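You operate a simulated robot arm through the tools that you are given. There is no shell and no other tool. Be economical: measure what you need, move in short steps, check, and stop when the job is done.

You run a simulated two-armed robot. Do the job below in one go: nothing can be reset, and whatever is moved stays where it is left.

Task
Wipe up the spill on the white folding table with the blue towel and put it back.

Only the result counts: the job must be done as asked and must still hold three seconds after the hand-in. Knocking over, shifting, dropping, spilling or breaking anything else fails it. Flat cloth is picked up by pressing the open fingertips on it (5 to 10 N) and closing them slowly along it; thin cloth reads only 2 to 8 mm in the jaws.

Robot
Two 7-joint arms with two-finger parallel grippers on one trunk, on a base that drives. Base frame: it is fixed to the floor where the robot stands at the start and does not move with it; the origin is under the middle of the robot, x ahead of it, y to its left, z up; the surface under the hand at the start is at about z = 750. Readings come in mm, rad, newtons and seconds.
The left shoulder is at the start at [50, 177, 1054], the right one opposite. With the tool pointing down near the work surface each hand reaches from about 220 to 700 mm from the robot's upright axis, wherever it stands, measured 20 degrees to its own side. Payload 3.43 kg a hand.
The tool frame of a hand sits at the grasp point between the pads (the TCP): z along the fingers, y along the line on which they close. The tips reach 34 mm beyond it. Largest opening 128 mm; finger width 24, thickness 12; the body of the gripper, 48 by 130 mm, starts 96 mm behind the TCP.
Orientation is that of the tool frame in the base frame, as a unit quaternion [x, y, z, w]. With the fingers straight down and closing along the base's y, the tool's x points along the base's -x, its y along +y and its z along -z.

Tools
- The arms move only by the tool send_rows. It takes "left_moves", "right_moves" or both (then of equal length, played together; a hand with none holds still); each is a list of rows, each a list of 6 numbers: the shift along the tool's x, y, z in units of 40 mm (1.0 is 40 mm), then the turn, a rotation vector about the tool's x, y, z in units of 6 degrees (1.0 is 6 degrees). In form: [[dx, dy, dz, rx, ry, rz], ...]. A call has 1 to 8 rows; each row shifts and turns the commanded pose from where the row before left it, along the tool's axes as they then stand. "left_jaw" and "right_jaw" are, for a hand that has rows, the gripper command, from -1 (shut) to 1 (fully open), values between in proportion, set as the call begins (left out, the last holds). A call with a number of a shift or a turn outside -1 to 1 is refused whole. Each row takes 0.2 s and may step no farther than 50 mm and 0.15 rad from the row before; otherwise, or with a gripper value out of range, the whole call is refused. Where a pose cannot be reached the arm comes as near as it can. A force on the tool above 40 N (or 10 N above the force at the start of the call, whichever is more), or a blocked arm, ends the call early, and 0.2 s more pass. Each finger travels about 108 mm/s and halts on what it meets, pressing with about 20 N; the grip force reading is that of the motor and also rises with nothing between the fingers. The clock runs only during rows and for 0.2 s after the last one: add rows that do not move to give the fingers time. It gives the time, the measured TCP pose, the force on the tool (base axes), the opening and the grip force at its end, in the units of the frame above (readings bear some noise), with the torque about the TCP (base axes, N m) and any sound that the robot's microphone picked up.
- Cameras (640 x 400 px; columns grow to the right, rows downward): "scene" is now at [153.3, -4.6, 1214.1]; the picture's right is [0.13, -0.99, 0.00], its down [-0.66, -0.08, -0.75] and it looks along [0.74, 0.09, -0.66] (base axes); focal length 253 px, centre (320, 200). "left" rides on the left gripper at [76, 11, -160] in its tool frame; the picture's right is [-0.15, 0.99, 0.00], its down [-0.88, -0.13, -0.46] and it looks along [-0.45, -0.07, 0.89] (tool axes); focal length 234 px, centre (320, 200). "right" rides on the right gripper at [76, -11, -160] in its tool frame; the picture's right is [0.15, 0.99, 0.00], its down [-0.88, 0.13, -0.46] and it looks along [-0.45, 0.07, 0.89] (tool axes); focal length 234 px, centre (320, 200). There is no depth. A picture from a camera that has moved, and an enlarged one, comes with that camera's place and axes in the base frame and with its lens. The place of the scene camera against the robot may be out by one fixed shift of up to 25 mm in any direction.
- grab_frame(camera): a new picture of that camera. It takes no simulated time.
- raise_lower(by): slides the trunk up (or, below 0, down) by that many mm; the arms and the scene camera ride with it, the base frame stays. It gives what a move gives, with no picture.
- base_move(legs): drives the robot by 1 to 6 legs, each [ahead, turn to the left] in mm and rad, along the robot's own axes; the way and the turn of a leg run together, so that a leg with both is an arc; at most 1500 mm and 3.142 rad a leg. The arms and the cameras ride along, it lands a little off, and it stops where it bumps. It gives what a move gives.
- pan_tilt(pan, tilt): turns the head with the scene camera to pan (to the left, within 1.396 rad either way) and tilt (down, from -0.506 to 1.204), counted from straight ahead of the robot. It gives what a move gives.
- inspect(camera, box): a new picture of the part [left, top, right, bottom] of that camera's present view, enlarged. It takes no simulated time.
- close_job(): hands the job in; it is judged then, once.

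Work in short steps. Places have to be worked out from the pictures, the camera data and where the tool is seen: move nearer, look again, correct. Check each grasp and each placing, and mend what went wrong. You have 120 turns and 88 pictures in all, those below and enlarged ones among them. Open the grippers and draw the arms clear of the work before you hand the job in, unless the task says otherwise; then end with one line.

The tools are called after "Emit:" as name(argument=value, ...) on one line, values as JSON. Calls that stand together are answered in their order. send_rows: Moves the arms, as the interface text tells. Its arguments: {"type":"object","properties":{"left_moves":{"type":"array","items":{"type":"array","items":{"type":"number"}}},"left_jaw":{"type":"number"},"right_moves":{"type":"array","items":{"type":"array","items":{"type":"number"}}},"right_jaw":{"type":"number"}},"required":[]} The other tools are called the same way: raise_lower (by) slides the trunk up or down; base_move (legs) drives the base; pan_tilt (pan, tilt) turns the head that bears the scene camera; grab_frame (camera) takes a picture; inspect (camera, box) takes an enlarged picture of a part of a camera's view; close_job () hands the job in.

At the start:

```text
clock: 0.0
left_position: [392.0, 200.9, 1034.4]
left_orientation: [-0.001, 1.0, -0.001, 0.001]
left_ft_force: [-0.1, 0.3, 0.0]
left_moment: [-0.01, -0.05, 0.0]
left_opening: 127.9
left_finger_force: 0.1
right_position: [457.4, -219.9, 946.0]
right_orientation: [0.0, 1.0, 0.0, 0.0]
right_ft_force: [0.7, 0.3, -0.1]
right_moment: [0.0, -0.01, -0.02]
right_opening: 127.9
right_finger_force: 0.1
trunk travel left (down, up): [-225.0, 176.0]
robot x, y, heading: [-2.4, 4.8, 0.003]
head pan, tilt: [0.126, 0.724]
```

scene: 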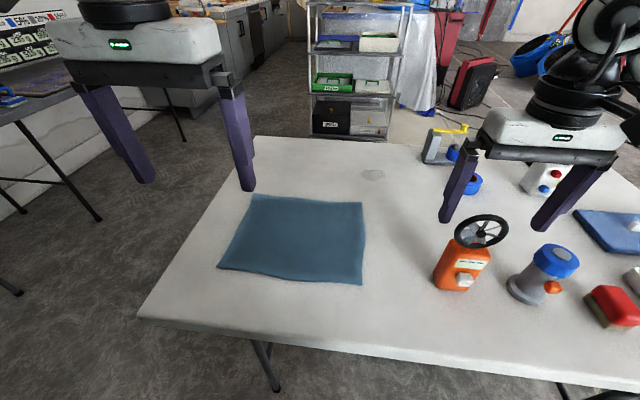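
right: 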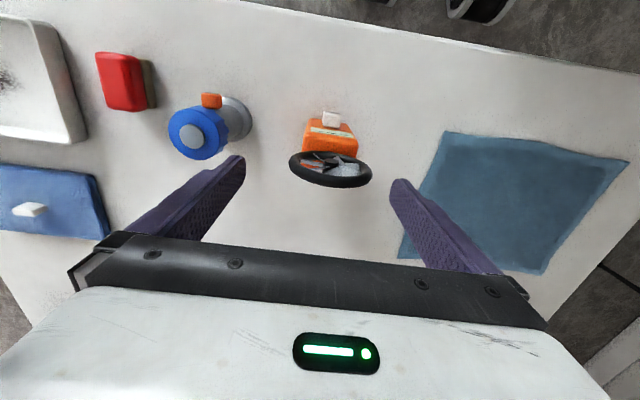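
left: 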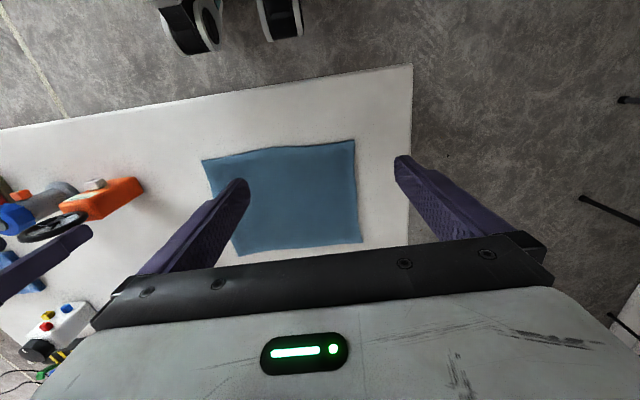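

The spill seems to be the faint patch around (818, -92) and the towel is centred near (550, 95). I'll zoom in on both.

Emit:
inspect(camera="scene", box=[300, 120, 460, 220])

Emit:
inspect(camera="scene", box=[200, 170, 400, 295])

Emit:
pan_tilt(pan=0.0, tilt=1.2)

Emit:
grab_frame(camera="scene")

```text
4.00 times, centred on (380, 170) of scene
camera zoom: at [153.3, -4.6, 1214.1], right [0.13, -0.99, 0.0], down [-0.66, -0.08, -0.75], along [0.74, 0.09, -0.66], focal length 1011 px, centre (80, 320)
```

zoom: 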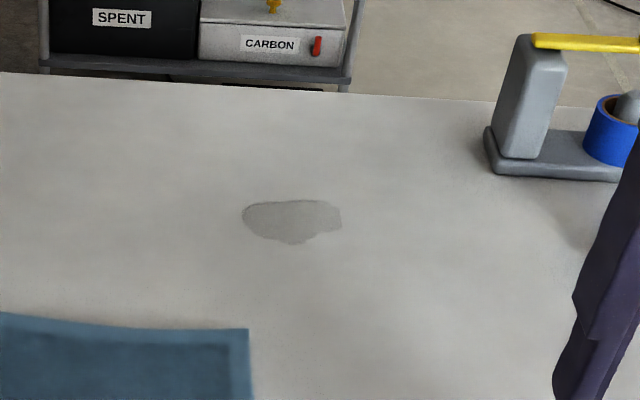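

```text
3.20 times, centred on (300, 232) of scene
camera zoom: at [153.3, -4.6, 1214.1], right [0.13, -0.99, 0.0], down [-0.66, -0.08, -0.75], along [0.74, 0.09, -0.66], focal length 809 px, centre (384, 96)
```

zoom: 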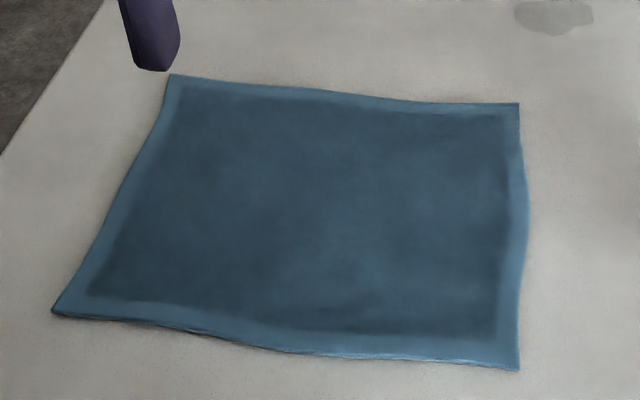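

```text
clock: 0.9
left_position: [390.4, 201.1, 1035.6]
left_orientation: [-0.001, 1.0, 0.0, -0.001]
left_ft_force: [-0.3, 0.7, 0.1]
left_moment: [0.01, 0.01, -0.02]
left_opening: 128.0
left_finger_force: 0.1
right_position: [459.4, -219.2, 945.9]
right_orientation: [0.0, 1.0, 0.0, 0.0]
right_ft_force: [-0.3, 0.5, 0.1]
right_moment: [-0.01, 0.01, -0.02]
right_opening: 128.3
right_finger_force: 0.1
trunk travel left (down, up): [-225.0, 176.0]
robot x, y, heading: [2.6, -3.3, -0.001]
head pan, tilt: [0.0, 1.201]
```

```text
82 pictures are left
camera scene: at [126.0, -15.1, 1180.3], right [0.0, -1.0, 0.0], down [-0.93, 0.0, -0.36], along [0.36, 0.0, -0.93], focal length 253 px, centre (320, 200)
```

scene: 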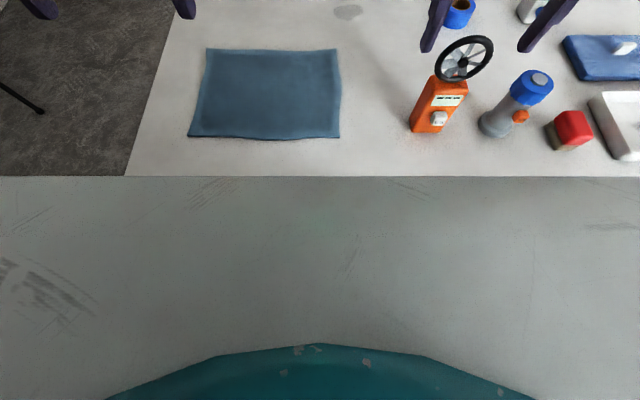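

The spill is a roughly 90 mm patch. The head's own shell blocks the steepest view, so I'll tilt up a bit to see the table edge and the floor in front of the base.

Emit:
pan_tilt(pan=0.0, tilt=0.9)

Emit:
grab_frame(camera="scene")

```text
clock: 1.7
left_position: [392.4, 200.5, 1035.1]
left_orientation: [-0.001, 1.0, -0.002, 0.0]
left_ft_force: [0.2, 0.1, -0.3]
left_moment: [-0.01, -0.01, 0.01]
left_opening: 127.9
left_finger_force: 0.1
right_position: [457.9, -219.7, 946.6]
right_orientation: [0.001, 1.0, 0.0, 0.0]
right_ft_force: [-0.1, -0.1, 0.1]
right_moment: [0.03, -0.02, 0.0]
right_opening: 128.4
right_finger_force: 0.1
trunk travel left (down, up): [-225.0, 176.0]
robot x, y, heading: [-0.4, 7.4, -0.002]
head pan, tilt: [0.0, 0.901]
```

```text
81 pictures are left
camera scene: at [145.5, -15.1, 1200.0], right [0.0, -1.0, 0.0], down [-0.78, 0.0, -0.62], along [0.62, 0.0, -0.78], focal length 253 px, centre (320, 200)
```

scene: 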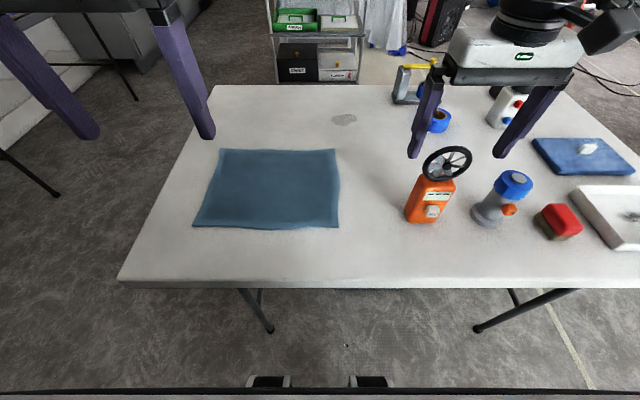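

The table edge is at x≈303, its legs are at x≈384 and the base front is at about 215, so about 130 mm ahead is safe. I'll raise the right hand clear of the valve wheel first.

Emit:
send_rows(right_moves=[[0, 0, -1, 0, 0, 0], [0, 0, -1, 0, 0, 0], [0, 0, -0.5, 0, 0, 0]])

Emit:
base_move(legs=[[100, 0]])

Emit:
grab_frame(camera="scene")

```text
clock: 2.5
left_position: [392.9, 200.7, 1036.8]
left_orientation: [-0.001, 1.0, -0.001, 0.0]
left_ft_force: [0.1, -0.5, -0.1]
left_moment: [0.0, 0.03, 0.01]
left_opening: 127.9
left_finger_force: 0.1
right_position: [459.0, -219.3, 1045.7]
right_orientation: [0.0, 1.0, -0.001, 0.0]
right_ft_force: [0.5, 0.2, -0.3]
right_moment: [0.01, -0.02, 0.0]
right_opening: 127.6
right_finger_force: 0.0
trunk travel left (down, up): [-225.0, 176.0]
robot x, y, heading: [0.2, 0.8, -0.003]
head pan, tilt: [0.0, 0.901]
```

```text
clock: 3.7
left_position: [493.6, 200.5, 1035.0]
left_orientation: [-0.001, 1.0, -0.001, 0.0]
left_ft_force: [0.7, 0.4, 0.1]
left_moment: [0.01, 0.03, 0.0]
left_opening: 128.0
left_finger_force: 0.2
right_position: [558.7, -218.3, 1045.0]
right_orientation: [0.0, 1.0, 0.0, 0.0]
right_ft_force: [0.8, -0.1, 0.5]
right_moment: [0.02, 0.05, -0.03]
right_opening: 128.1
right_finger_force: 0.0
trunk travel left (down, up): [-225.0, 176.0]
robot x, y, heading: [104.4, -0.2, 0.0]
head pan, tilt: [0.0, 0.901]
```

```text
80 pictures are left
camera scene: at [246.0, -15.2, 1199.9], right [0.0, -1.0, 0.0], down [-0.78, 0.0, -0.62], along [0.62, 0.0, -0.78], focal length 253 px, centre (320, 200)
```

scene: 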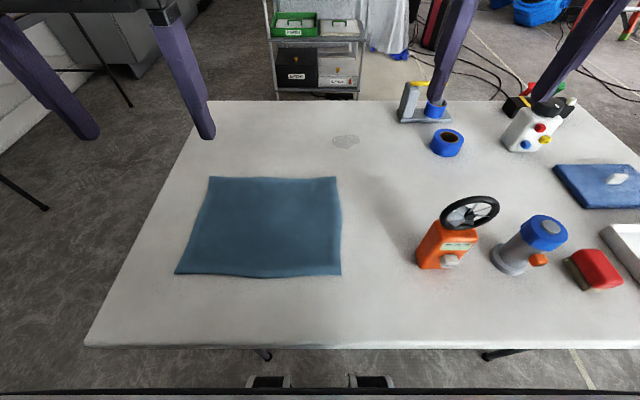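

Spill at about (814, -85); towel spans x 428–675, y -54–253. The base still has room before the table feet, so I'll creep 35 mm further and move the right hand above the pinch point.

Emit:
base_move(legs=[[32, 0]])

Emit:
send_rows(right_moves=[[0, 1, 0, 0, 0, 0], [0, 1, 0, 0, 0, 0], [0, 1, 0, 0, 0, 0], [0, 1, 0, 0, 0, 0], [-0.5, 1, 0, 0, 0, 0], [-0.5, 0.9, 0, 0, 0, 0]], left_moves=[[0.8, 0.3, 0, 0, 0, 0], [0.8, 0.3, 0, 0, 0, 0], [0.8, 0.3, 0, 0, 0, 0], [0, 0, 0, 0, 0, 0], [0, 0, 0, 0, 0, 0], [0, 0, 0, 0, 0, 0]])

Emit:
grab_frame(camera="right")

Emit:
grab_frame(camera="scene")

```text
clock: 4.5
left_position: [524.9, 201.7, 1034.8]
left_orientation: [-0.001, 1.0, -0.001, 0.0]
left_ft_force: [0.2, -0.1, -0.1]
left_moment: [0.0, 0.04, -0.01]
left_opening: 127.8
left_finger_force: 0.1
right_position: [591.5, -219.1, 1044.5]
right_orientation: [0.0, 1.0, 0.0, 0.0]
right_ft_force: [0.2, 0.1, 0.4]
right_moment: [-0.01, 0.01, -0.01]
right_opening: 128.0
right_finger_force: 0.1
trunk travel left (down, up): [-225.0, 176.0]
robot x, y, heading: [131.3, -0.5, 0.001]
head pan, tilt: [0.0, 0.901]
```

```text
clock: 5.9
left_position: [428.7, 237.2, 1035.6]
left_orientation: [-0.001, 1.0, -0.001, 0.0]
left_ft_force: [0.7, 0.6, -0.2]
left_moment: [-0.02, 0.0, -0.02]
left_opening: 127.9
left_finger_force: 0.1
right_position: [630.8, 17.7, 1044.7]
right_orientation: [-0.001, 1.0, -0.001, 0.0]
right_ft_force: [-0.2, -0.3, 0.6]
right_moment: [0.01, 0.06, 0.0]
right_opening: 128.0
right_finger_force: 0.1
trunk travel left (down, up): [-225.0, 176.0]
robot x, y, heading: [131.2, -0.9, -0.005]
head pan, tilt: [0.0, 0.901]
```

```text
79 pictures are left
camera right: at [555.9, 6.9, 1204.4], right [-0.15, 0.99, 0.0], down [0.88, 0.13, 0.46], along [0.45, 0.07, -0.89], focal length 234 px, centre (320, 200)
```

right: 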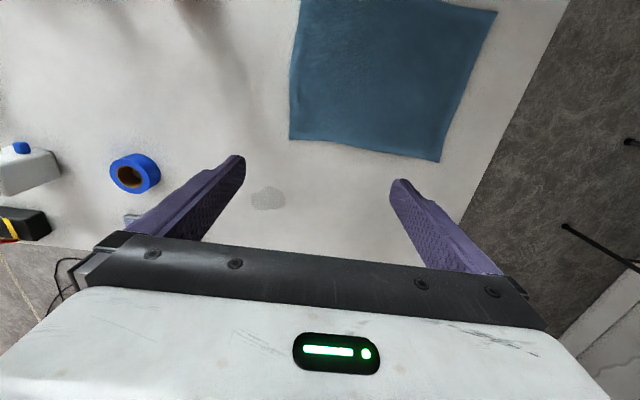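

```text
78 pictures are left
camera scene: at [277.1, -14.7, 1200.0], right [0.0, -1.0, 0.0], down [-0.78, 0.0, -0.62], along [0.62, 0.0, -0.78], focal length 253 px, centre (320, 200)
```

scene: 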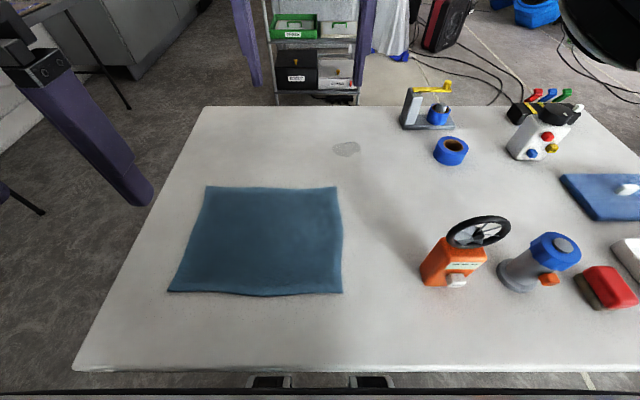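

The wrist camera (more trustworthy) puts the spill at about (797, -70) and the towel at x 418–665, y -37–270. I'll pinch near (628, 40) and go down above the cloth with the jaws half open.

Emit:
send_rows(right_moves=[[0.07, 0.55, 0, 0, 0, 0], [0, 0, 0, 0, 0, 0], [0, 0, 1, 0, 0, 0], [0, 0, 1, 0, 0, 0], [0, 0, 1, 0, 0, 0], [0, 0, 1, 0, 0, 0], [0, 0, 1, 0, 0, 0], [0, 0, 0.5, 0, 0, 0]], right_jaw=-0.1)

Emit:
grab_frame(camera="right")

Emit:
grab_frame(camera="scene")

```text
clock: 7.7
left_position: [427.5, 236.9, 1035.2]
left_orientation: [-0.001, 1.0, -0.001, 0.0]
left_ft_force: [-0.6, 0.0, -0.7]
left_moment: [-0.02, -0.01, 0.01]
left_opening: 128.1
left_finger_force: 0.0
right_position: [627.7, 39.1, 824.3]
right_orientation: [0.001, 1.0, 0.0, 0.0]
right_ft_force: [-0.7, 0.9, 0.0]
right_moment: [0.02, 0.01, -0.01]
right_opening: 57.7
right_finger_force: 0.1
trunk travel left (down, up): [-225.0, 176.0]
robot x, y, heading: [131.6, 0.8, 0.002]
head pan, tilt: [0.0, 0.901]
```

```text
77 pictures are left
camera right: at [552.8, 28.3, 984.3], right [-0.15, 0.99, 0.0], down [0.88, 0.13, 0.46], along [0.45, 0.07, -0.89], focal length 234 px, centre (320, 200)
```

right: 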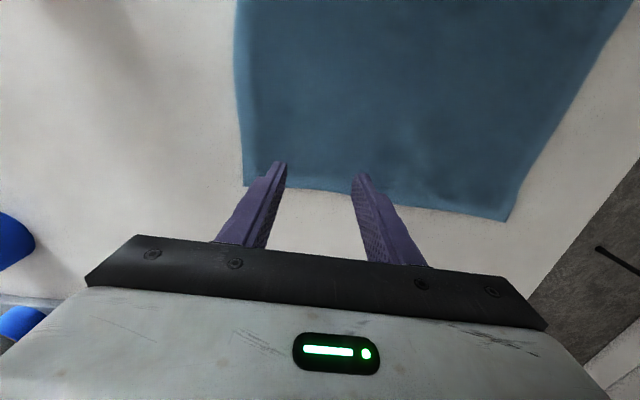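

```text
76 pictures are left
camera scene: at [277.2, -15.3, 1200.1], right [0.0, -1.0, 0.0], down [-0.78, 0.0, -0.62], along [0.62, 0.0, -0.78], focal length 253 px, centre (320, 200)
```

scene: 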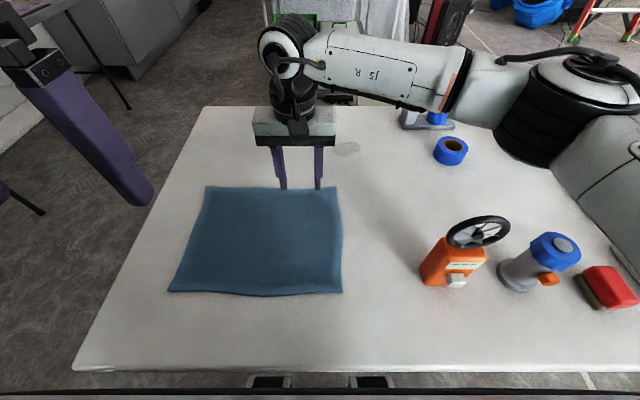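

Far towel edge at x≈662, so the tips land about 40 mm inside it. I'll lower to near contact.

Emit:
send_rows(right_moves=[[0.15, 0, 0.4, 0, 0, 0], [0, 0, 0.3, 0, 0, 0], [0, 0, 0.1, 0, 0, 0], [0, 0, 0, 0, 0, 0]])

```text
clock: 8.7
left_position: [428.5, 237.3, 1035.6]
left_orientation: [0.0, 1.0, -0.001, -0.001]
left_ft_force: [0.5, 0.7, -1.0]
left_moment: [-0.01, -0.03, -0.02]
left_opening: 128.1
left_finger_force: 0.0
right_position: [622.4, 39.0, 793.5]
right_orientation: [0.0, 1.0, 0.0, 0.0]
right_ft_force: [-0.9, -0.7, 0.0]
right_moment: [0.02, 0.02, 0.0]
right_opening: 57.8
right_finger_force: 0.1
trunk travel left (down, up): [-225.0, 176.0]
robot x, y, heading: [133.6, 0.8, -0.003]
head pan, tilt: [0.0, 0.901]
```

No contact yet at tip z≈759; continuing down in small steps.

Emit:
send_rows(right_moves=[[0, 0, 0.1, 0, 0, 0], [0, 0, 0.05, 0, 0, 0], [0, 0, 0, 0, 0, 0]])

```text
clock: 9.5
left_position: [427.4, 237.8, 1035.9]
left_orientation: [-0.001, 1.0, -0.001, 0.0]
left_ft_force: [0.5, 0.1, 0.2]
left_moment: [-0.02, 0.0, 0.03]
left_opening: 127.8
left_finger_force: 0.0
right_position: [622.6, 39.0, 788.1]
right_orientation: [-0.001, 1.0, 0.0, 0.001]
right_ft_force: [0.0, 0.6, 4.1]
right_moment: [0.0, 0.01, -0.01]
right_opening: 57.3
right_finger_force: 0.0
trunk travel left (down, up): [-225.0, 176.0]
robot x, y, heading: [130.0, 1.7, -0.0]
head pan, tilt: [0.0, 0.901]
```

Contact at 4 N; pressing slightly more, then closing in stages.

Emit:
send_rows(right_moves=[[0, 0, 0.06, 0, 0, 0], [0, 0, 0, 0, 0, 0]], right_jaw=-0.25)

Emit:
send_rows(right_moves=[[0, 0, 0, 0, 0, 0]], right_jaw=-0.4)

Emit:
send_rows(right_moves=[[0, 0, 0, 0, 0, 0]], right_jaw=-0.55)

Emit:
send_rows(right_moves=[[0, 0, 0, 0, 0, 0]], right_jaw=-0.7)

Emit:
send_rows(right_moves=[[0, 0, 0, 0, 0, 0]], right_jaw=-0.85)

Emit:
send_rows(right_moves=[[0, 0, 0, 0, 0, 0], [0, 0, 0, 0, 0, 0]], right_jaw=-1)

Emit:
grab_frame(camera="right")

```text
clock: 10.1
left_position: [427.4, 236.4, 1035.7]
left_orientation: [-0.001, 1.0, 0.0, 0.0]
left_ft_force: [-0.2, 0.1, -0.2]
left_moment: [-0.01, 0.05, -0.02]
left_opening: 128.2
left_finger_force: 0.1
right_position: [621.4, 39.1, 788.0]
right_orientation: [-0.001, 1.0, 0.001, 0.001]
right_ft_force: [0.2, -0.1, 16.3]
right_moment: [-0.09, 0.01, -0.01]
right_opening: 46.9
right_finger_force: 0.0
trunk travel left (down, up): [-225.0, 176.0]
robot x, y, heading: [134.4, 2.7, 0.001]
head pan, tilt: [0.0, 0.901]
```

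```text
clock: 10.5
left_position: [426.8, 237.0, 1037.1]
left_orientation: [-0.001, 1.0, -0.001, 0.001]
left_ft_force: [0.4, 0.0, 0.0]
left_moment: [-0.04, 0.03, 0.01]
left_opening: 128.2
left_finger_force: 0.0
right_position: [622.0, 38.9, 787.0]
right_orientation: [0.0, 1.0, 0.002, 0.002]
right_ft_force: [1.1, 0.8, 21.0]
right_moment: [-0.04, -0.05, 0.01]
right_opening: 36.1
right_finger_force: 0.1
trunk travel left (down, up): [-225.0, 176.0]
robot x, y, heading: [133.1, 2.2, 0.001]
head pan, tilt: [0.0, 0.901]
```

```text
clock: 10.9
left_position: [426.3, 237.1, 1036.0]
left_orientation: [-0.001, 1.0, 0.001, 0.001]
left_ft_force: [-0.7, 0.8, 0.1]
left_moment: [-0.02, 0.03, 0.0]
left_opening: 127.9
left_finger_force: 0.1
right_position: [621.0, 40.6, 786.2]
right_orientation: [0.0, 1.0, 0.001, 0.002]
right_ft_force: [0.0, -0.1, 22.6]
right_moment: [-0.01, -0.03, 0.0]
right_opening: 26.1
right_finger_force: 0.0
trunk travel left (down, up): [-225.0, 176.0]
robot x, y, heading: [131.5, 2.2, 0.001]
head pan, tilt: [0.0, 0.901]
```

```text
clock: 11.3
left_position: [427.0, 237.0, 1036.9]
left_orientation: [-0.001, 1.0, 0.0, 0.001]
left_ft_force: [0.7, 0.6, -0.3]
left_moment: [0.04, 0.03, 0.03]
left_opening: 128.3
left_finger_force: 0.0
right_position: [620.5, 38.5, 787.0]
right_orientation: [-0.001, 1.0, 0.0, 0.001]
right_ft_force: [-0.5, -0.1, 23.8]
right_moment: [-0.03, 0.0, -0.01]
right_opening: 19.9
right_finger_force: 0.3
trunk travel left (down, up): [-225.0, 176.0]
robot x, y, heading: [130.3, -1.7, -0.003]
head pan, tilt: [0.0, 0.901]
```

```text
clock: 11.7
left_position: [427.1, 237.3, 1034.7]
left_orientation: [-0.001, 1.0, 0.0, 0.001]
left_ft_force: [0.2, -0.4, 0.0]
left_moment: [0.03, 0.02, -0.02]
left_opening: 127.9
left_finger_force: 0.1
right_position: [621.5, 39.1, 786.3]
right_orientation: [0.0, 1.0, 0.0, 0.002]
right_ft_force: [-0.1, 0.3, 23.8]
right_moment: [-0.05, 0.01, 0.0]
right_opening: 9.9
right_finger_force: 7.3
trunk travel left (down, up): [-225.0, 176.0]
robot x, y, heading: [132.0, 6.9, -0.001]
head pan, tilt: [0.0, 0.901]
```

```text
clock: 12.3
left_position: [426.2, 236.3, 1036.2]
left_orientation: [-0.001, 1.0, 0.001, 0.001]
left_ft_force: [-0.8, 0.4, 0.5]
left_moment: [0.0, -0.06, 0.03]
left_opening: 127.8
left_finger_force: 0.0
right_position: [621.4, 39.3, 786.0]
right_orientation: [0.0, 1.0, 0.001, 0.001]
right_ft_force: [-1.0, 0.0, 23.7]
right_moment: [0.01, 0.03, 0.0]
right_opening: 8.3
right_finger_force: 19.8
trunk travel left (down, up): [-225.0, 176.0]
robot x, y, heading: [126.4, 2.6, -0.002]
head pan, tilt: [0.0, 0.901]
```

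```text
75 pictures are left
camera right: at [546.3, 27.9, 946.0], right [-0.15, 0.99, 0.0], down [0.88, 0.13, 0.46], along [0.45, 0.07, -0.89], focal length 234 px, centre (320, 200)
```

right: 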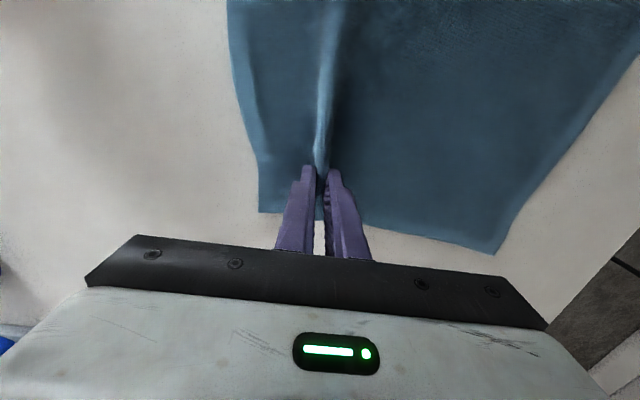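

Cloth is pinched (8.3 mm, ridge visible). I'll ease the press a bit and drag toward the spill, first half.

Emit:
send_rows(right_moves=[[0, 0, -0.04, 0, 0, 0], [-0.37, -0.23, 0, 0, 0, 0], [-0.37, -0.23, 0, 0, 0, 0], [-0.37, -0.23, 0, 0, 0, 0], [-0.37, -0.23, 0, 0, 0, 0], [-0.37, -0.23, 0, 0, 0, 0], [-0.37, -0.23, 0, 0, 0, 0]])

Emit:
grab_frame(camera="right")

Emit:
grab_frame(camera="scene")

```text
clock: 13.9
left_position: [428.2, 236.7, 1035.6]
left_orientation: [-0.001, 1.0, -0.001, 0.001]
left_ft_force: [0.1, -0.1, 0.3]
left_moment: [0.0, 0.04, 0.05]
left_opening: 127.8
left_finger_force: 0.0
right_position: [710.0, -16.8, 787.9]
right_orientation: [0.002, 1.0, 0.0, 0.001]
right_ft_force: [-2.2, 2.2, 12.7]
right_moment: [0.06, 0.11, -0.01]
right_opening: 7.9
right_finger_force: 19.8
trunk travel left (down, up): [-225.0, 176.0]
robot x, y, heading: [132.6, 2.0, 0.006]
head pan, tilt: [0.0, 0.901]
```

```text
74 pictures are left
camera right: at [635.3, -27.4, 946.5], right [-0.15, 0.99, 0.0], down [0.88, 0.13, 0.46], along [0.45, 0.07, -0.89], focal length 234 px, centre (320, 200)
```

right: 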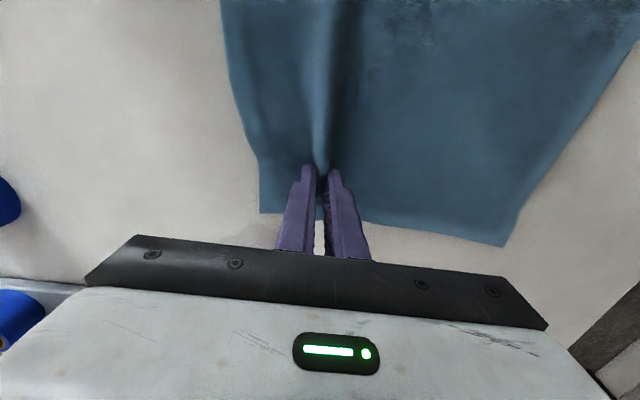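

```text
73 pictures are left
camera scene: at [275.8, -15.2, 1200.2], right [0.0, -1.0, 0.0], down [-0.78, 0.0, -0.62], along [0.62, 0.0, -0.78], focal length 253 px, centre (320, 200)
```

scene: 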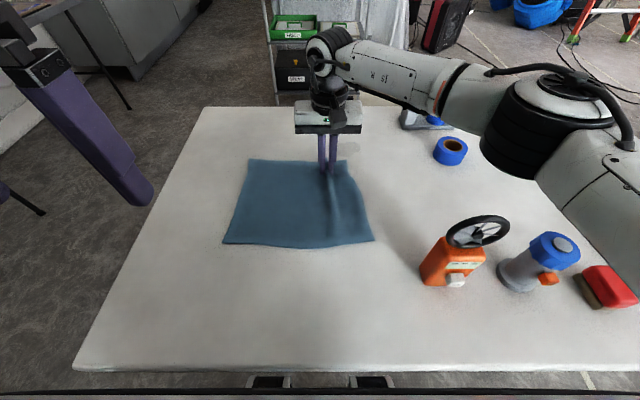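

The towel follows flat. Continuing on over the spill.

Emit:
send_rows(right_moves=[[-0.37, -0.22, 0, 0, 0, 0], [-0.37, -0.22, 0, 0, 0, 0], [-0.37, -0.22, 0, 0, 0, 0], [-0.37, -0.22, 0, 0, 0, 0], [-0.37, -0.22, 0, 0, 0, 0], [-0.37, -0.22, 0, 0, 0, 0]])

Emit:
grab_frame(camera="right")

Emit:
grab_frame(camera="scene")

```text
clock: 15.3
left_position: [427.9, 236.8, 1035.2]
left_orientation: [-0.001, 1.0, -0.001, 0.0]
left_ft_force: [-0.7, 0.1, 0.5]
left_moment: [-0.01, 0.02, 0.0]
left_opening: 128.1
left_finger_force: 0.0
right_position: [766.1, -62.2, 787.8]
right_orientation: [0.001, 1.0, 0.0, 0.0]
right_ft_force: [-0.2, 0.9, 3.6]
right_moment: [0.02, 0.04, 0.03]
right_opening: 7.2
right_finger_force: 20.7
right hand out of reach, approached as far as the arm can: row 4, 5, 6
trunk travel left (down, up): [-225.0, 176.0]
robot x, y, heading: [132.5, -0.4, -0.005]
head pan, tilt: [0.0, 0.901]
```

```text
72 pictures are left
camera right: at [690.3, -73.3, 947.4], right [-0.15, 0.99, 0.0], down [0.88, 0.13, 0.46], along [0.45, 0.07, -0.89], focal length 234 px, centre (320, 200)
```

right: 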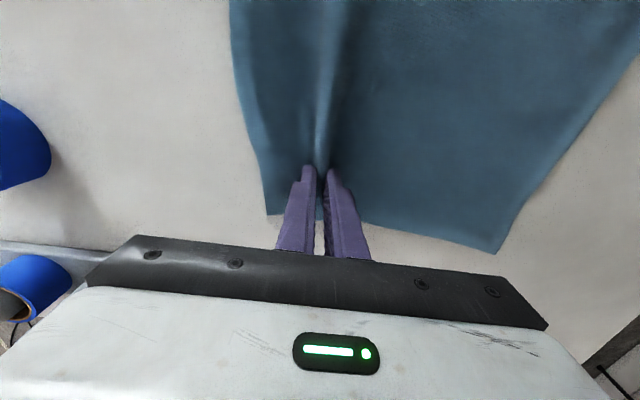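

```text
71 pictures are left
camera scene: at [276.7, -15.1, 1200.0], right [0.0, -1.0, 0.0], down [-0.78, 0.0, -0.62], along [0.62, 0.0, -0.78], focal length 253 px, centre (320, 200)
```

scene: 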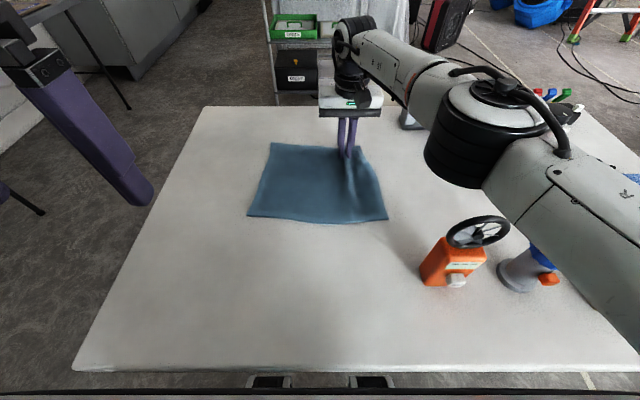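

The right arm is at its straight-down limit at x≈766; the towel covers part of the spill. Tilting the fingers forward will gain reach.

Emit:
send_rows(right_moves=[[0, 0, 0, 0, -1, 0], [0, 0, 0, 0, -1, 0], [0, 0, 0, 0, -1, 0], [0, 0, 0, 0, 0, 0]])

Emit:
grab_frame(camera="scene")

```text
clock: 16.3
left_position: [428.0, 236.4, 1035.5]
left_orientation: [-0.001, 1.0, -0.001, 0.001]
left_ft_force: [0.0, -0.2, -0.4]
left_moment: [-0.01, 0.01, 0.0]
left_opening: 128.1
left_finger_force: 0.1
right_position: [763.9, -62.1, 788.1]
right_orientation: [0.001, 0.987, -0.001, 0.158]
right_ft_force: [-2.2, -0.4, 5.1]
right_moment: [-0.02, 0.08, 0.03]
right_opening: 7.6
right_finger_force: 19.8
trunk travel left (down, up): [-225.0, 176.0]
robot x, y, heading: [133.5, 0.6, -0.004]
head pan, tilt: [0.0, 0.901]
```

```text
70 pictures are left
camera scene: at [276.4, -15.3, 1200.2], right [0.0, -1.0, 0.0], down [-0.78, 0.0, -0.62], along [0.62, 0.0, -0.78], focal length 253 px, centre (320, 200)
```

scene: 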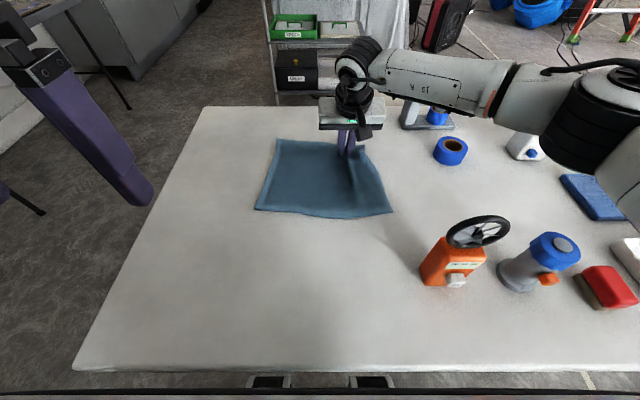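

No reach warning now; tips are near x≈775. Moving on about 36 mm ahead and slightly right.

Emit:
send_rows(right_moves=[[-0.285, -0.15, 0.093, 0, 0, 0], [-0.285, -0.15, 0.093, 0, 0, 0], [-0.285, -0.15, 0.093, 0, 0, 0], [0, 0, 0, 0, 0, 0]])

Emit:
grab_frame(camera="right")

Emit:
grab_frame(camera="scene")

```text
clock: 17.3
left_position: [426.9, 238.6, 1036.3]
left_orientation: [-0.001, 1.0, -0.001, 0.001]
left_ft_force: [-0.3, 0.3, 1.0]
left_moment: [-0.02, 0.0, 0.03]
left_opening: 128.3
left_finger_force: 0.0
right_position: [800.7, -80.7, 788.8]
right_orientation: [0.0, 0.988, 0.0, 0.157]
right_ft_force: [-1.3, 1.7, 5.4]
right_moment: [0.09, 0.08, -0.03]
right_opening: 7.2
right_finger_force: 20.5
trunk travel left (down, up): [-225.0, 176.0]
robot x, y, heading: [131.7, -5.2, -0.002]
head pan, tilt: [0.0, 0.901]
```

```text
69 pictures are left
camera right: at [680.9, -91.6, 917.1], right [-0.14, 0.99, -0.04], down [0.7, 0.13, 0.71], along [0.7, 0.07, -0.71], focal length 234 px, centre (320, 200)
```

right: 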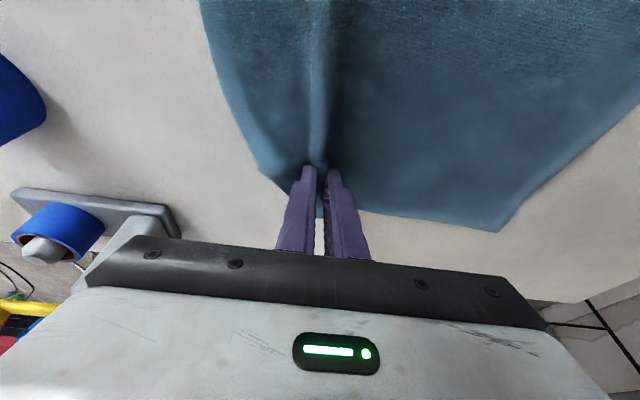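

```text
68 pictures are left
camera scene: at [276.4, -15.1, 1200.2], right [0.0, -1.0, 0.0], down [-0.78, 0.0, -0.62], along [0.62, 0.0, -0.78], focal length 253 px, centre (320, 200)
```

scene: 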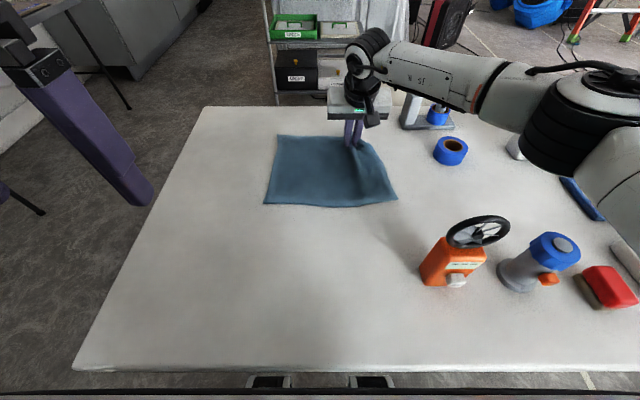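

Pinch is right over the spill. Wiping now with small strokes under a slightly firmer press.

Emit:
send_rows(right_moves=[[0.006, 0.4, 0.019, 0, 0, 0], [0, 0.5, 0, 0, 0, 0], [0, 0.4, 0, 0, 0, 0], [0, -0.5, 0, 0, 0, 0], [0, -0.5, 0, 0, 0, 0], [0, -0.5, 0, 0, 0, 0], [0, -0.5, 0, 0, 0, 0], [0, 0.3, 0, 0, 0, 0]])

Emit:
send_rows(right_moves=[[0.475, 0.3, -0.155, 0, 0, 0], [0.475, 0.3, -0.155, 0, 0, 0], [-0.475, 0, 0.155, 0, 0, 0], [-0.475, 0, 0.155, 0, 0, 0], [-0.35, 0, 0.114, 0, 0, 0], [0.35, -0.3, -0.114, 0, 0, 0], [0, -0.3, 0, 0, 0, 0], [0, 0, 0, 0, 0, 0]])

Emit:
grab_frame(camera="right")

Emit:
grab_frame(camera="scene")

```text
clock: 19.1
left_position: [426.7, 236.5, 1036.0]
left_orientation: [0.0, 1.0, -0.001, 0.001]
left_ft_force: [-0.1, 0.0, -0.5]
left_moment: [-0.01, -0.03, -0.01]
left_opening: 128.0
left_finger_force: 0.0
right_position: [800.8, -98.7, 787.9]
right_orientation: [0.001, 0.988, -0.001, 0.157]
right_ft_force: [0.1, -2.2, 8.5]
right_moment: [-0.11, -0.01, 0.01]
right_opening: 7.2
right_finger_force: 20.0
trunk travel left (down, up): [-225.0, 176.0]
robot x, y, heading: [131.8, 2.5, -0.005]
head pan, tilt: [0.0, 0.901]
```

```text
clock: 20.9
left_position: [426.8, 236.5, 1036.8]
left_orientation: [-0.001, 1.0, -0.001, 0.0]
left_ft_force: [-0.1, 0.2, 0.7]
left_moment: [0.0, -0.01, 0.0]
left_opening: 128.0
left_finger_force: 0.0
right_position: [800.1, -95.9, 788.3]
right_orientation: [0.0, 0.988, 0.0, 0.157]
right_ft_force: [-0.5, 3.9, 11.6]
right_moment: [0.1, 0.02, 0.0]
right_opening: 7.5
right_finger_force: 20.1
trunk travel left (down, up): [-225.0, 176.0]
robot x, y, heading: [132.6, -1.5, -0.003]
head pan, tilt: [0.0, 0.901]
```

```text
67 pictures are left
camera right: at [680.2, -107.1, 916.6], right [-0.14, 0.99, -0.04], down [0.69, 0.13, 0.71], along [0.71, 0.07, -0.71], focal length 234 px, centre (320, 200)
```

right: 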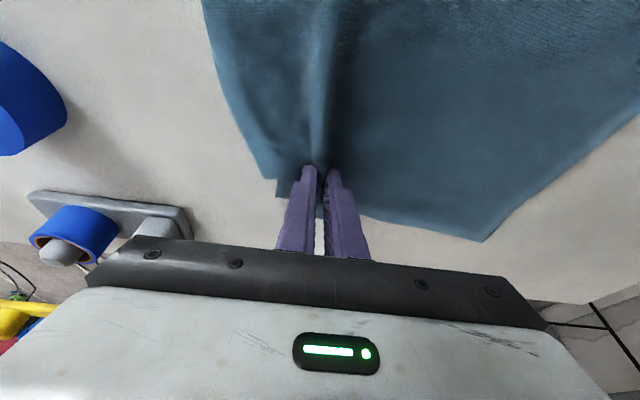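

```text
66 pictures are left
camera scene: at [276.0, -14.8, 1200.3], right [0.0, -1.0, 0.0], down [-0.78, 0.0, -0.62], along [0.62, 0.0, -0.78], focal length 253 px, centre (320, 200)
```

scene: 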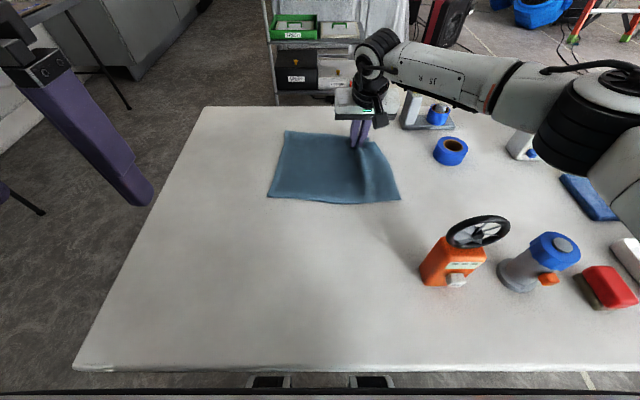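

Wiped through several strokes. I'll open the right hand gently in place (this also flattens the ridge), lift off and see.

Emit:
send_rows(right_moves=[[0, 0, 0, 0, 0, 0], [0, 0, 0, 0, 0, 0]], right_jaw=-0.5)

Emit:
send_rows(right_moves=[[0, 0, -0.3, 0, 0, 0], [0, 0, -0.6, 0, 0, 0], [0, 0, -1, 0, 0, 0], [0, 0, -1, 0, 0, 0], [0, 0, -1, 0, 1, 0], [0, 0, -1, 0, 1, 0], [0, -0.5, -0.5, 0, 1, 0]])

Emit:
grab_frame(camera="scene")

Emit:
grab_frame(camera="right")

```text
clock: 21.5
left_position: [426.4, 236.4, 1036.2]
left_orientation: [0.0, 1.0, -0.001, 0.0]
left_ft_force: [0.0, -0.5, 0.3]
left_moment: [0.02, 0.0, 0.0]
left_opening: 128.5
left_finger_force: 0.0
right_position: [800.5, -98.7, 788.4]
right_orientation: [0.001, 0.987, -0.001, 0.158]
right_ft_force: [0.6, -0.4, 12.7]
right_moment: [-0.06, 0.0, 0.01]
right_opening: 30.8
right_finger_force: 0.0
trunk travel left (down, up): [-225.0, 176.0]
robot x, y, heading: [131.2, -0.5, -0.002]
head pan, tilt: [0.0, 0.901]
```

```text
clock: 23.1
left_position: [428.5, 236.8, 1034.7]
left_orientation: [0.0, 1.0, -0.001, 0.0]
left_ft_force: [-0.7, -0.3, -0.1]
left_moment: [0.03, 0.0, -0.01]
left_opening: 127.8
left_finger_force: 0.0
right_position: [741.8, -116.7, 995.1]
right_orientation: [-0.001, 1.0, -0.001, -0.001]
right_ft_force: [0.7, 0.0, 0.1]
right_moment: [0.0, 0.01, 0.0]
right_opening: 32.2
right_finger_force: 0.1
trunk travel left (down, up): [-225.0, 176.0]
robot x, y, heading: [130.8, 2.7, -0.001]
head pan, tilt: [0.0, 0.901]
```

```text
65 pictures are left
camera scene: at [277.0, -15.0, 1200.0], right [0.0, -1.0, 0.0], down [-0.78, 0.0, -0.62], along [0.62, 0.0, -0.78], focal length 253 px, centre (320, 200)
```

scene: 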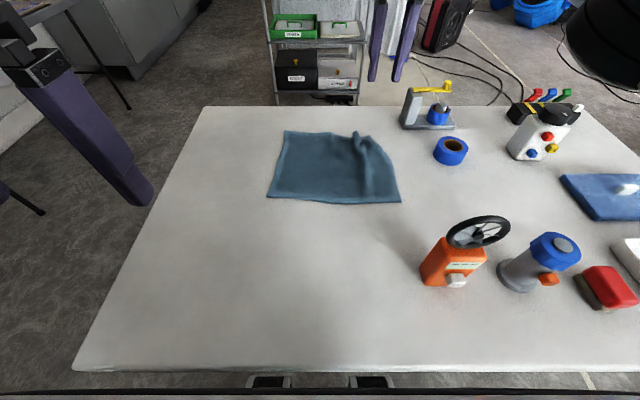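

```text
64 pictures are left
camera right: at [667.5, -128.0, 1155.0], right [-0.15, 0.99, 0.0], down [0.88, 0.13, 0.45], along [0.45, 0.07, -0.89], focal length 234 px, centre (320, 200)
```

right: 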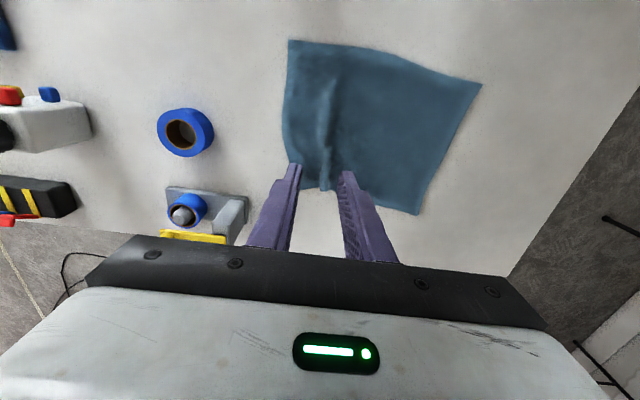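

Objects are all in place and the towel lies on the spill. Towel has shifted by about (+207, -150); I'll move the right hand aside and bring the left over the near-left part at (657, 30) to pull it back.

Emit:
send_rows(right_moves=[[0.3, -1, -0.2, 0, 0, 0], [0.3, -1, -0.2, 0, 0, 0], [0.3, -1, -0.2, 0, 0, 0], [0.3, -1, -0.2, 0, 0, 0], [0.3, 0, 0, 0, 0, 0], [0.3, 0, 0, 0, 0, 0], [0, 0, 0, 0, 0, 0], [0, 0, 0, 0, 0, 0]], left_moves=[[-0.71, 0, 0, 0, 0, 0], [-0.71, -0.5, 0, 0, 0, 0], [-0.71, -0.7, 0, 0, 0, 0], [-0.71, -0.8, 0, 0, 0, 0], [-0.71, -0.8, 0, 0, 0, 0], [-0.71, -0.8, 0, 0, 0, 0], [-0.71, -0.8, 0, 0, 0, 0], [-0.71, -0.8, 0, 0, 0, 0]], left_jaw=-0.1)

Emit:
grab_frame(camera="left")

```text
clock: 24.9
left_position: [655.6, 27.5, 1035.4]
left_orientation: [0.001, 1.0, 0.0, 0.0]
left_ft_force: [0.4, -1.1, 0.1]
left_moment: [-0.02, -0.01, 0.01]
left_opening: 57.6
left_finger_force: 0.1
right_position: [671.5, -278.4, 1026.4]
right_orientation: [0.001, 1.0, -0.001, 0.0]
right_ft_force: [0.4, -0.3, 0.8]
right_moment: [0.03, -0.01, 0.0]
right_opening: 31.9
right_finger_force: 0.1
trunk travel left (down, up): [-225.0, 176.0]
robot x, y, heading: [131.5, -1.6, 0.004]
head pan, tilt: [0.0, 0.901]
```

```text
63 pictures are left
camera left: at [581.3, 37.7, 1195.5], right [0.15, 0.99, 0.0], down [0.88, -0.13, 0.46], along [0.45, -0.07, -0.89], focal length 234 px, centre (320, 200)
```

left: 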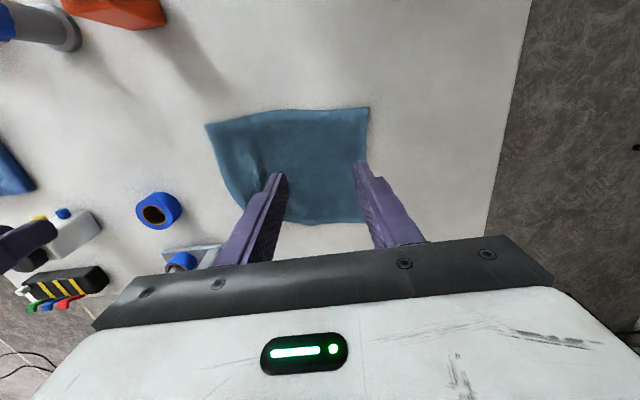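

Near towel edge at x≈630, so pinching at (665, 30) is about 35 mm inside. Lowering the left hand.

Emit:
send_rows(left_moves=[[-0.23, 0.05, 0.9, 0, 0, 0], [0, 0, 1, 0, 0, 0], [0, 0, 1, 0, 0, 0], [0, 0, 1, 0, 0, 0], [0, 0, 1, 0, 0, 0], [0, 0, 0.7, 0, 0, 0], [0, 0, 0.4, 0, 0, 0], [0, 0, 0, 0, 0, 0]])

Emit:
send_rows(left_moves=[[0, 0, 0.1, 0, 0, 0], [0, 0, 0.08, 0, 0, 0], [0, 0, 0, 0, 0, 0]])

```text
clock: 26.7
left_position: [664.5, 29.5, 795.4]
left_orientation: [-0.001, 1.0, -0.001, 0.0]
left_ft_force: [0.0, -0.1, -0.5]
left_moment: [0.0, -0.01, 0.0]
left_opening: 57.5
left_finger_force: 0.1
right_position: [671.5, -276.0, 1027.2]
right_orientation: [0.0, 1.0, -0.001, 0.0]
right_ft_force: [0.0, -0.3, -0.5]
right_moment: [-0.05, 0.02, -0.01]
right_opening: 32.1
right_finger_force: 0.0
trunk travel left (down, up): [-225.0, 176.0]
robot x, y, heading: [130.5, 1.5, 0.006]
head pan, tilt: [0.0, 0.901]
```

```text
clock: 27.5
left_position: [664.0, 31.4, 788.9]
left_orientation: [-0.001, 1.0, -0.001, 0.0]
left_ft_force: [0.6, -0.1, -0.1]
left_moment: [-0.01, -0.04, -0.04]
left_opening: 57.5
left_finger_force: 0.0
right_position: [671.9, -276.1, 1027.3]
right_orientation: [0.0, 1.0, 0.0, 0.0]
right_ft_force: [0.5, 0.1, 0.9]
right_moment: [0.0, -0.02, -0.01]
right_opening: 31.9
right_finger_force: 0.0
trunk travel left (down, up): [-225.0, 176.0]
robot x, y, heading: [134.0, 1.7, -0.002]
head pan, tilt: [0.0, 0.901]
```

Just above contact; a little lower, then close in stages.

Emit:
send_rows(left_moves=[[0, 0, 0.05, 0, 0, 0], [0, 0, 0, 0, 0, 0]])

Emit:
send_rows(left_moves=[[0, 0, 0.015, 0, 0, 0], [0, 0, 0, 0, 0, 0]], left_jaw=-0.25)

```text
clock: 28.1
left_position: [664.5, 30.6, 788.4]
left_orientation: [-0.001, 1.0, -0.001, 0.001]
left_ft_force: [1.4, 2.1, 6.0]
left_moment: [0.03, -0.04, 0.01]
left_opening: 57.8
left_finger_force: 0.0
right_position: [670.9, -277.6, 1027.2]
right_orientation: [0.0, 1.0, -0.001, 0.0]
right_ft_force: [0.0, -0.4, -0.4]
right_moment: [0.0, -0.02, 0.02]
right_opening: 32.2
right_finger_force: 0.0
trunk travel left (down, up): [-225.0, 176.0]
robot x, y, heading: [131.7, 1.4, 0.005]
head pan, tilt: [0.0, 0.901]
```

```text
clock: 28.7
left_position: [664.4, 30.5, 786.9]
left_orientation: [0.0, 1.0, -0.001, 0.0]
left_ft_force: [0.2, 0.3, 11.1]
left_moment: [-0.03, -0.02, 0.0]
left_opening: 47.1
left_finger_force: 0.0
right_position: [670.3, -276.7, 1028.2]
right_orientation: [0.0, 1.0, 0.001, 0.0]
right_ft_force: [-0.7, -0.1, 0.1]
right_moment: [-0.02, 0.01, 0.0]
right_opening: 31.8
right_finger_force: 0.1
trunk travel left (down, up): [-225.0, 176.0]
robot x, y, heading: [131.1, -2.2, -0.001]
head pan, tilt: [0.0, 0.901]
```

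Pressing at about 11 N; closing in stages.

Emit:
send_rows(left_moves=[[0, 0, 0, 0, 0, 0]], left_jaw=-0.4)

Emit:
send_rows(left_moves=[[0, 0, 0, 0, 0, 0]], left_jaw=-0.55)

Emit:
send_rows(left_moves=[[0, 0, 0, 0, 0, 0]], left_jaw=-0.7)

Emit:
send_rows(left_moves=[[0, 0, 0, 0, 0, 0]], left_jaw=-0.85)

Emit:
send_rows(left_moves=[[0, 0, 0, 0, 0, 0], [0, 0, 0, 0, 0, 0]], left_jaw=-1)

Emit:
send_rows(left_moves=[[0.4, 0.29, 0, 0, 0, 0], [0.4, 0.29, 0, 0, 0, 0], [0.4, 0.29, 0, 0, 0, 0], [0.4, 0.29, 0, 0, 0, 0], [0.4, 0.29, 0, 0, 0, 0], [0.4, 0.29, 0, 0, 0, 0]])

Emit:
grab_frame(camera="scene")

Emit:
grab_frame(camera="right")

```text
clock: 29.1
left_position: [665.8, 31.6, 787.5]
left_orientation: [0.0, 1.0, -0.001, 0.001]
left_ft_force: [0.7, -0.6, 12.0]
left_moment: [0.0, -0.05, -0.02]
left_opening: 37.1
left_finger_force: 0.0
right_position: [670.8, -277.3, 1027.0]
right_orientation: [0.0, 1.0, 0.0, 0.001]
right_ft_force: [0.3, -0.2, -0.2]
right_moment: [0.03, 0.0, -0.02]
right_opening: 31.9
right_finger_force: 0.0
trunk travel left (down, up): [-225.0, 176.0]
robot x, y, heading: [130.2, 2.9, -0.003]
head pan, tilt: [0.0, 0.901]
```

```text
clock: 29.5
left_position: [663.8, 29.2, 786.8]
left_orientation: [-0.002, 1.0, -0.001, 0.001]
left_ft_force: [-0.4, 0.6, 12.9]
left_moment: [-0.03, 0.0, 0.02]
left_opening: 28.8
left_finger_force: 0.0
right_position: [671.6, -276.9, 1027.0]
right_orientation: [0.0, 1.0, 0.0, 0.002]
right_ft_force: [-0.3, -0.5, 0.3]
right_moment: [0.01, 0.0, 0.02]
right_opening: 32.0
right_finger_force: 0.1
trunk travel left (down, up): [-225.0, 176.0]
robot x, y, heading: [131.8, -1.1, 0.002]
head pan, tilt: [0.0, 0.901]
```

```text
clock: 29.9
left_position: [664.3, 30.1, 786.4]
left_orientation: [-0.001, 1.0, -0.002, 0.001]
left_ft_force: [-0.8, 0.3, 14.2]
left_moment: [0.0, 0.0, 0.02]
left_opening: 17.8
left_finger_force: 0.1
right_position: [669.2, -276.4, 1027.8]
right_orientation: [0.0, 1.0, 0.0, 0.0]
right_ft_force: [0.0, -1.0, 0.0]
right_moment: [0.01, -0.02, -0.01]
right_opening: 31.7
right_finger_force: 0.0
trunk travel left (down, up): [-225.0, 176.0]
robot x, y, heading: [130.8, -1.8, 0.001]
head pan, tilt: [0.0, 0.901]
```

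```text
clock: 30.3
left_position: [663.6, 30.8, 786.5]
left_orientation: [-0.001, 1.0, -0.001, 0.001]
left_ft_force: [-0.5, -0.7, 13.6]
left_moment: [-0.01, -0.01, -0.01]
left_opening: 9.9
left_finger_force: 0.4
right_position: [670.6, -276.7, 1026.7]
right_orientation: [0.001, 1.0, 0.0, 0.001]
right_ft_force: [-0.9, -0.2, -0.1]
right_moment: [0.02, 0.01, 0.0]
right_opening: 32.1
right_finger_force: 0.0
trunk travel left (down, up): [-225.0, 176.0]
robot x, y, heading: [132.3, 0.1, 0.003]
head pan, tilt: [0.0, 0.901]
```

```text
clock: 30.9
left_position: [665.0, 31.3, 786.2]
left_orientation: [-0.001, 1.0, 0.0, 0.001]
left_ft_force: [0.3, 0.5, 14.8]
left_moment: [-0.01, 0.02, 0.01]
left_opening: 6.7
left_finger_force: 19.8
right_position: [670.1, -276.4, 1027.3]
right_orientation: [0.0, 1.0, 0.001, 0.001]
right_ft_force: [-0.3, -0.9, 0.8]
right_moment: [-0.03, -0.01, -0.01]
right_opening: 31.8
right_finger_force: 0.1
trunk travel left (down, up): [-225.0, 176.0]
robot x, y, heading: [130.6, 0.0, -0.002]
head pan, tilt: [0.0, 0.901]
```

```text
clock: 32.3
left_position: [567.4, 99.7, 786.9]
left_orientation: [-0.001, 1.0, 0.0, 0.001]
left_ft_force: [4.9, -2.1, 21.3]
left_moment: [-0.08, -0.16, -0.03]
left_opening: 6.1
left_finger_force: 19.8
right_position: [672.1, -277.1, 1026.9]
right_orientation: [0.0, 1.0, 0.0, 0.001]
right_ft_force: [-0.3, 0.1, 0.1]
right_moment: [-0.04, -0.03, -0.02]
right_opening: 32.0
right_finger_force: 0.2
trunk travel left (down, up): [-225.0, 176.0]
robot x, y, heading: [131.0, 0.2, 0.001]
head pan, tilt: [0.0, 0.901]
```

```text
62 pictures are left
camera scene: at [276.1, -15.6, 1200.3], right [0.0, -1.0, 0.0], down [-0.78, 0.0, -0.62], along [0.62, 0.0, -0.78], focal length 253 px, centre (320, 200)
```

scene: 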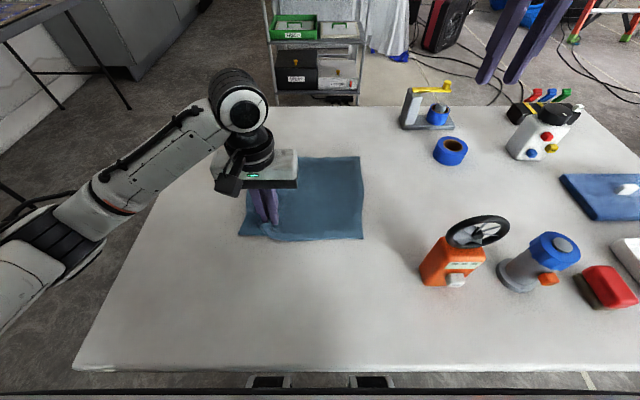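

```text
61 pictures are left
camera right: at [595.9, -287.7, 1186.8], right [-0.15, 0.99, 0.0], down [0.88, 0.13, 0.46], along [0.45, 0.07, -0.89], focal length 234 px, centre (320, 200)
```

right: 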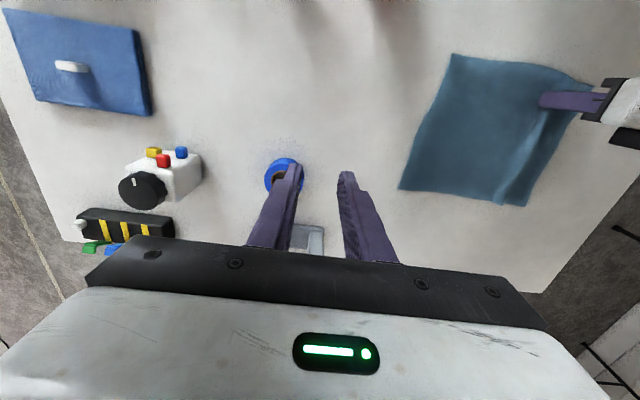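

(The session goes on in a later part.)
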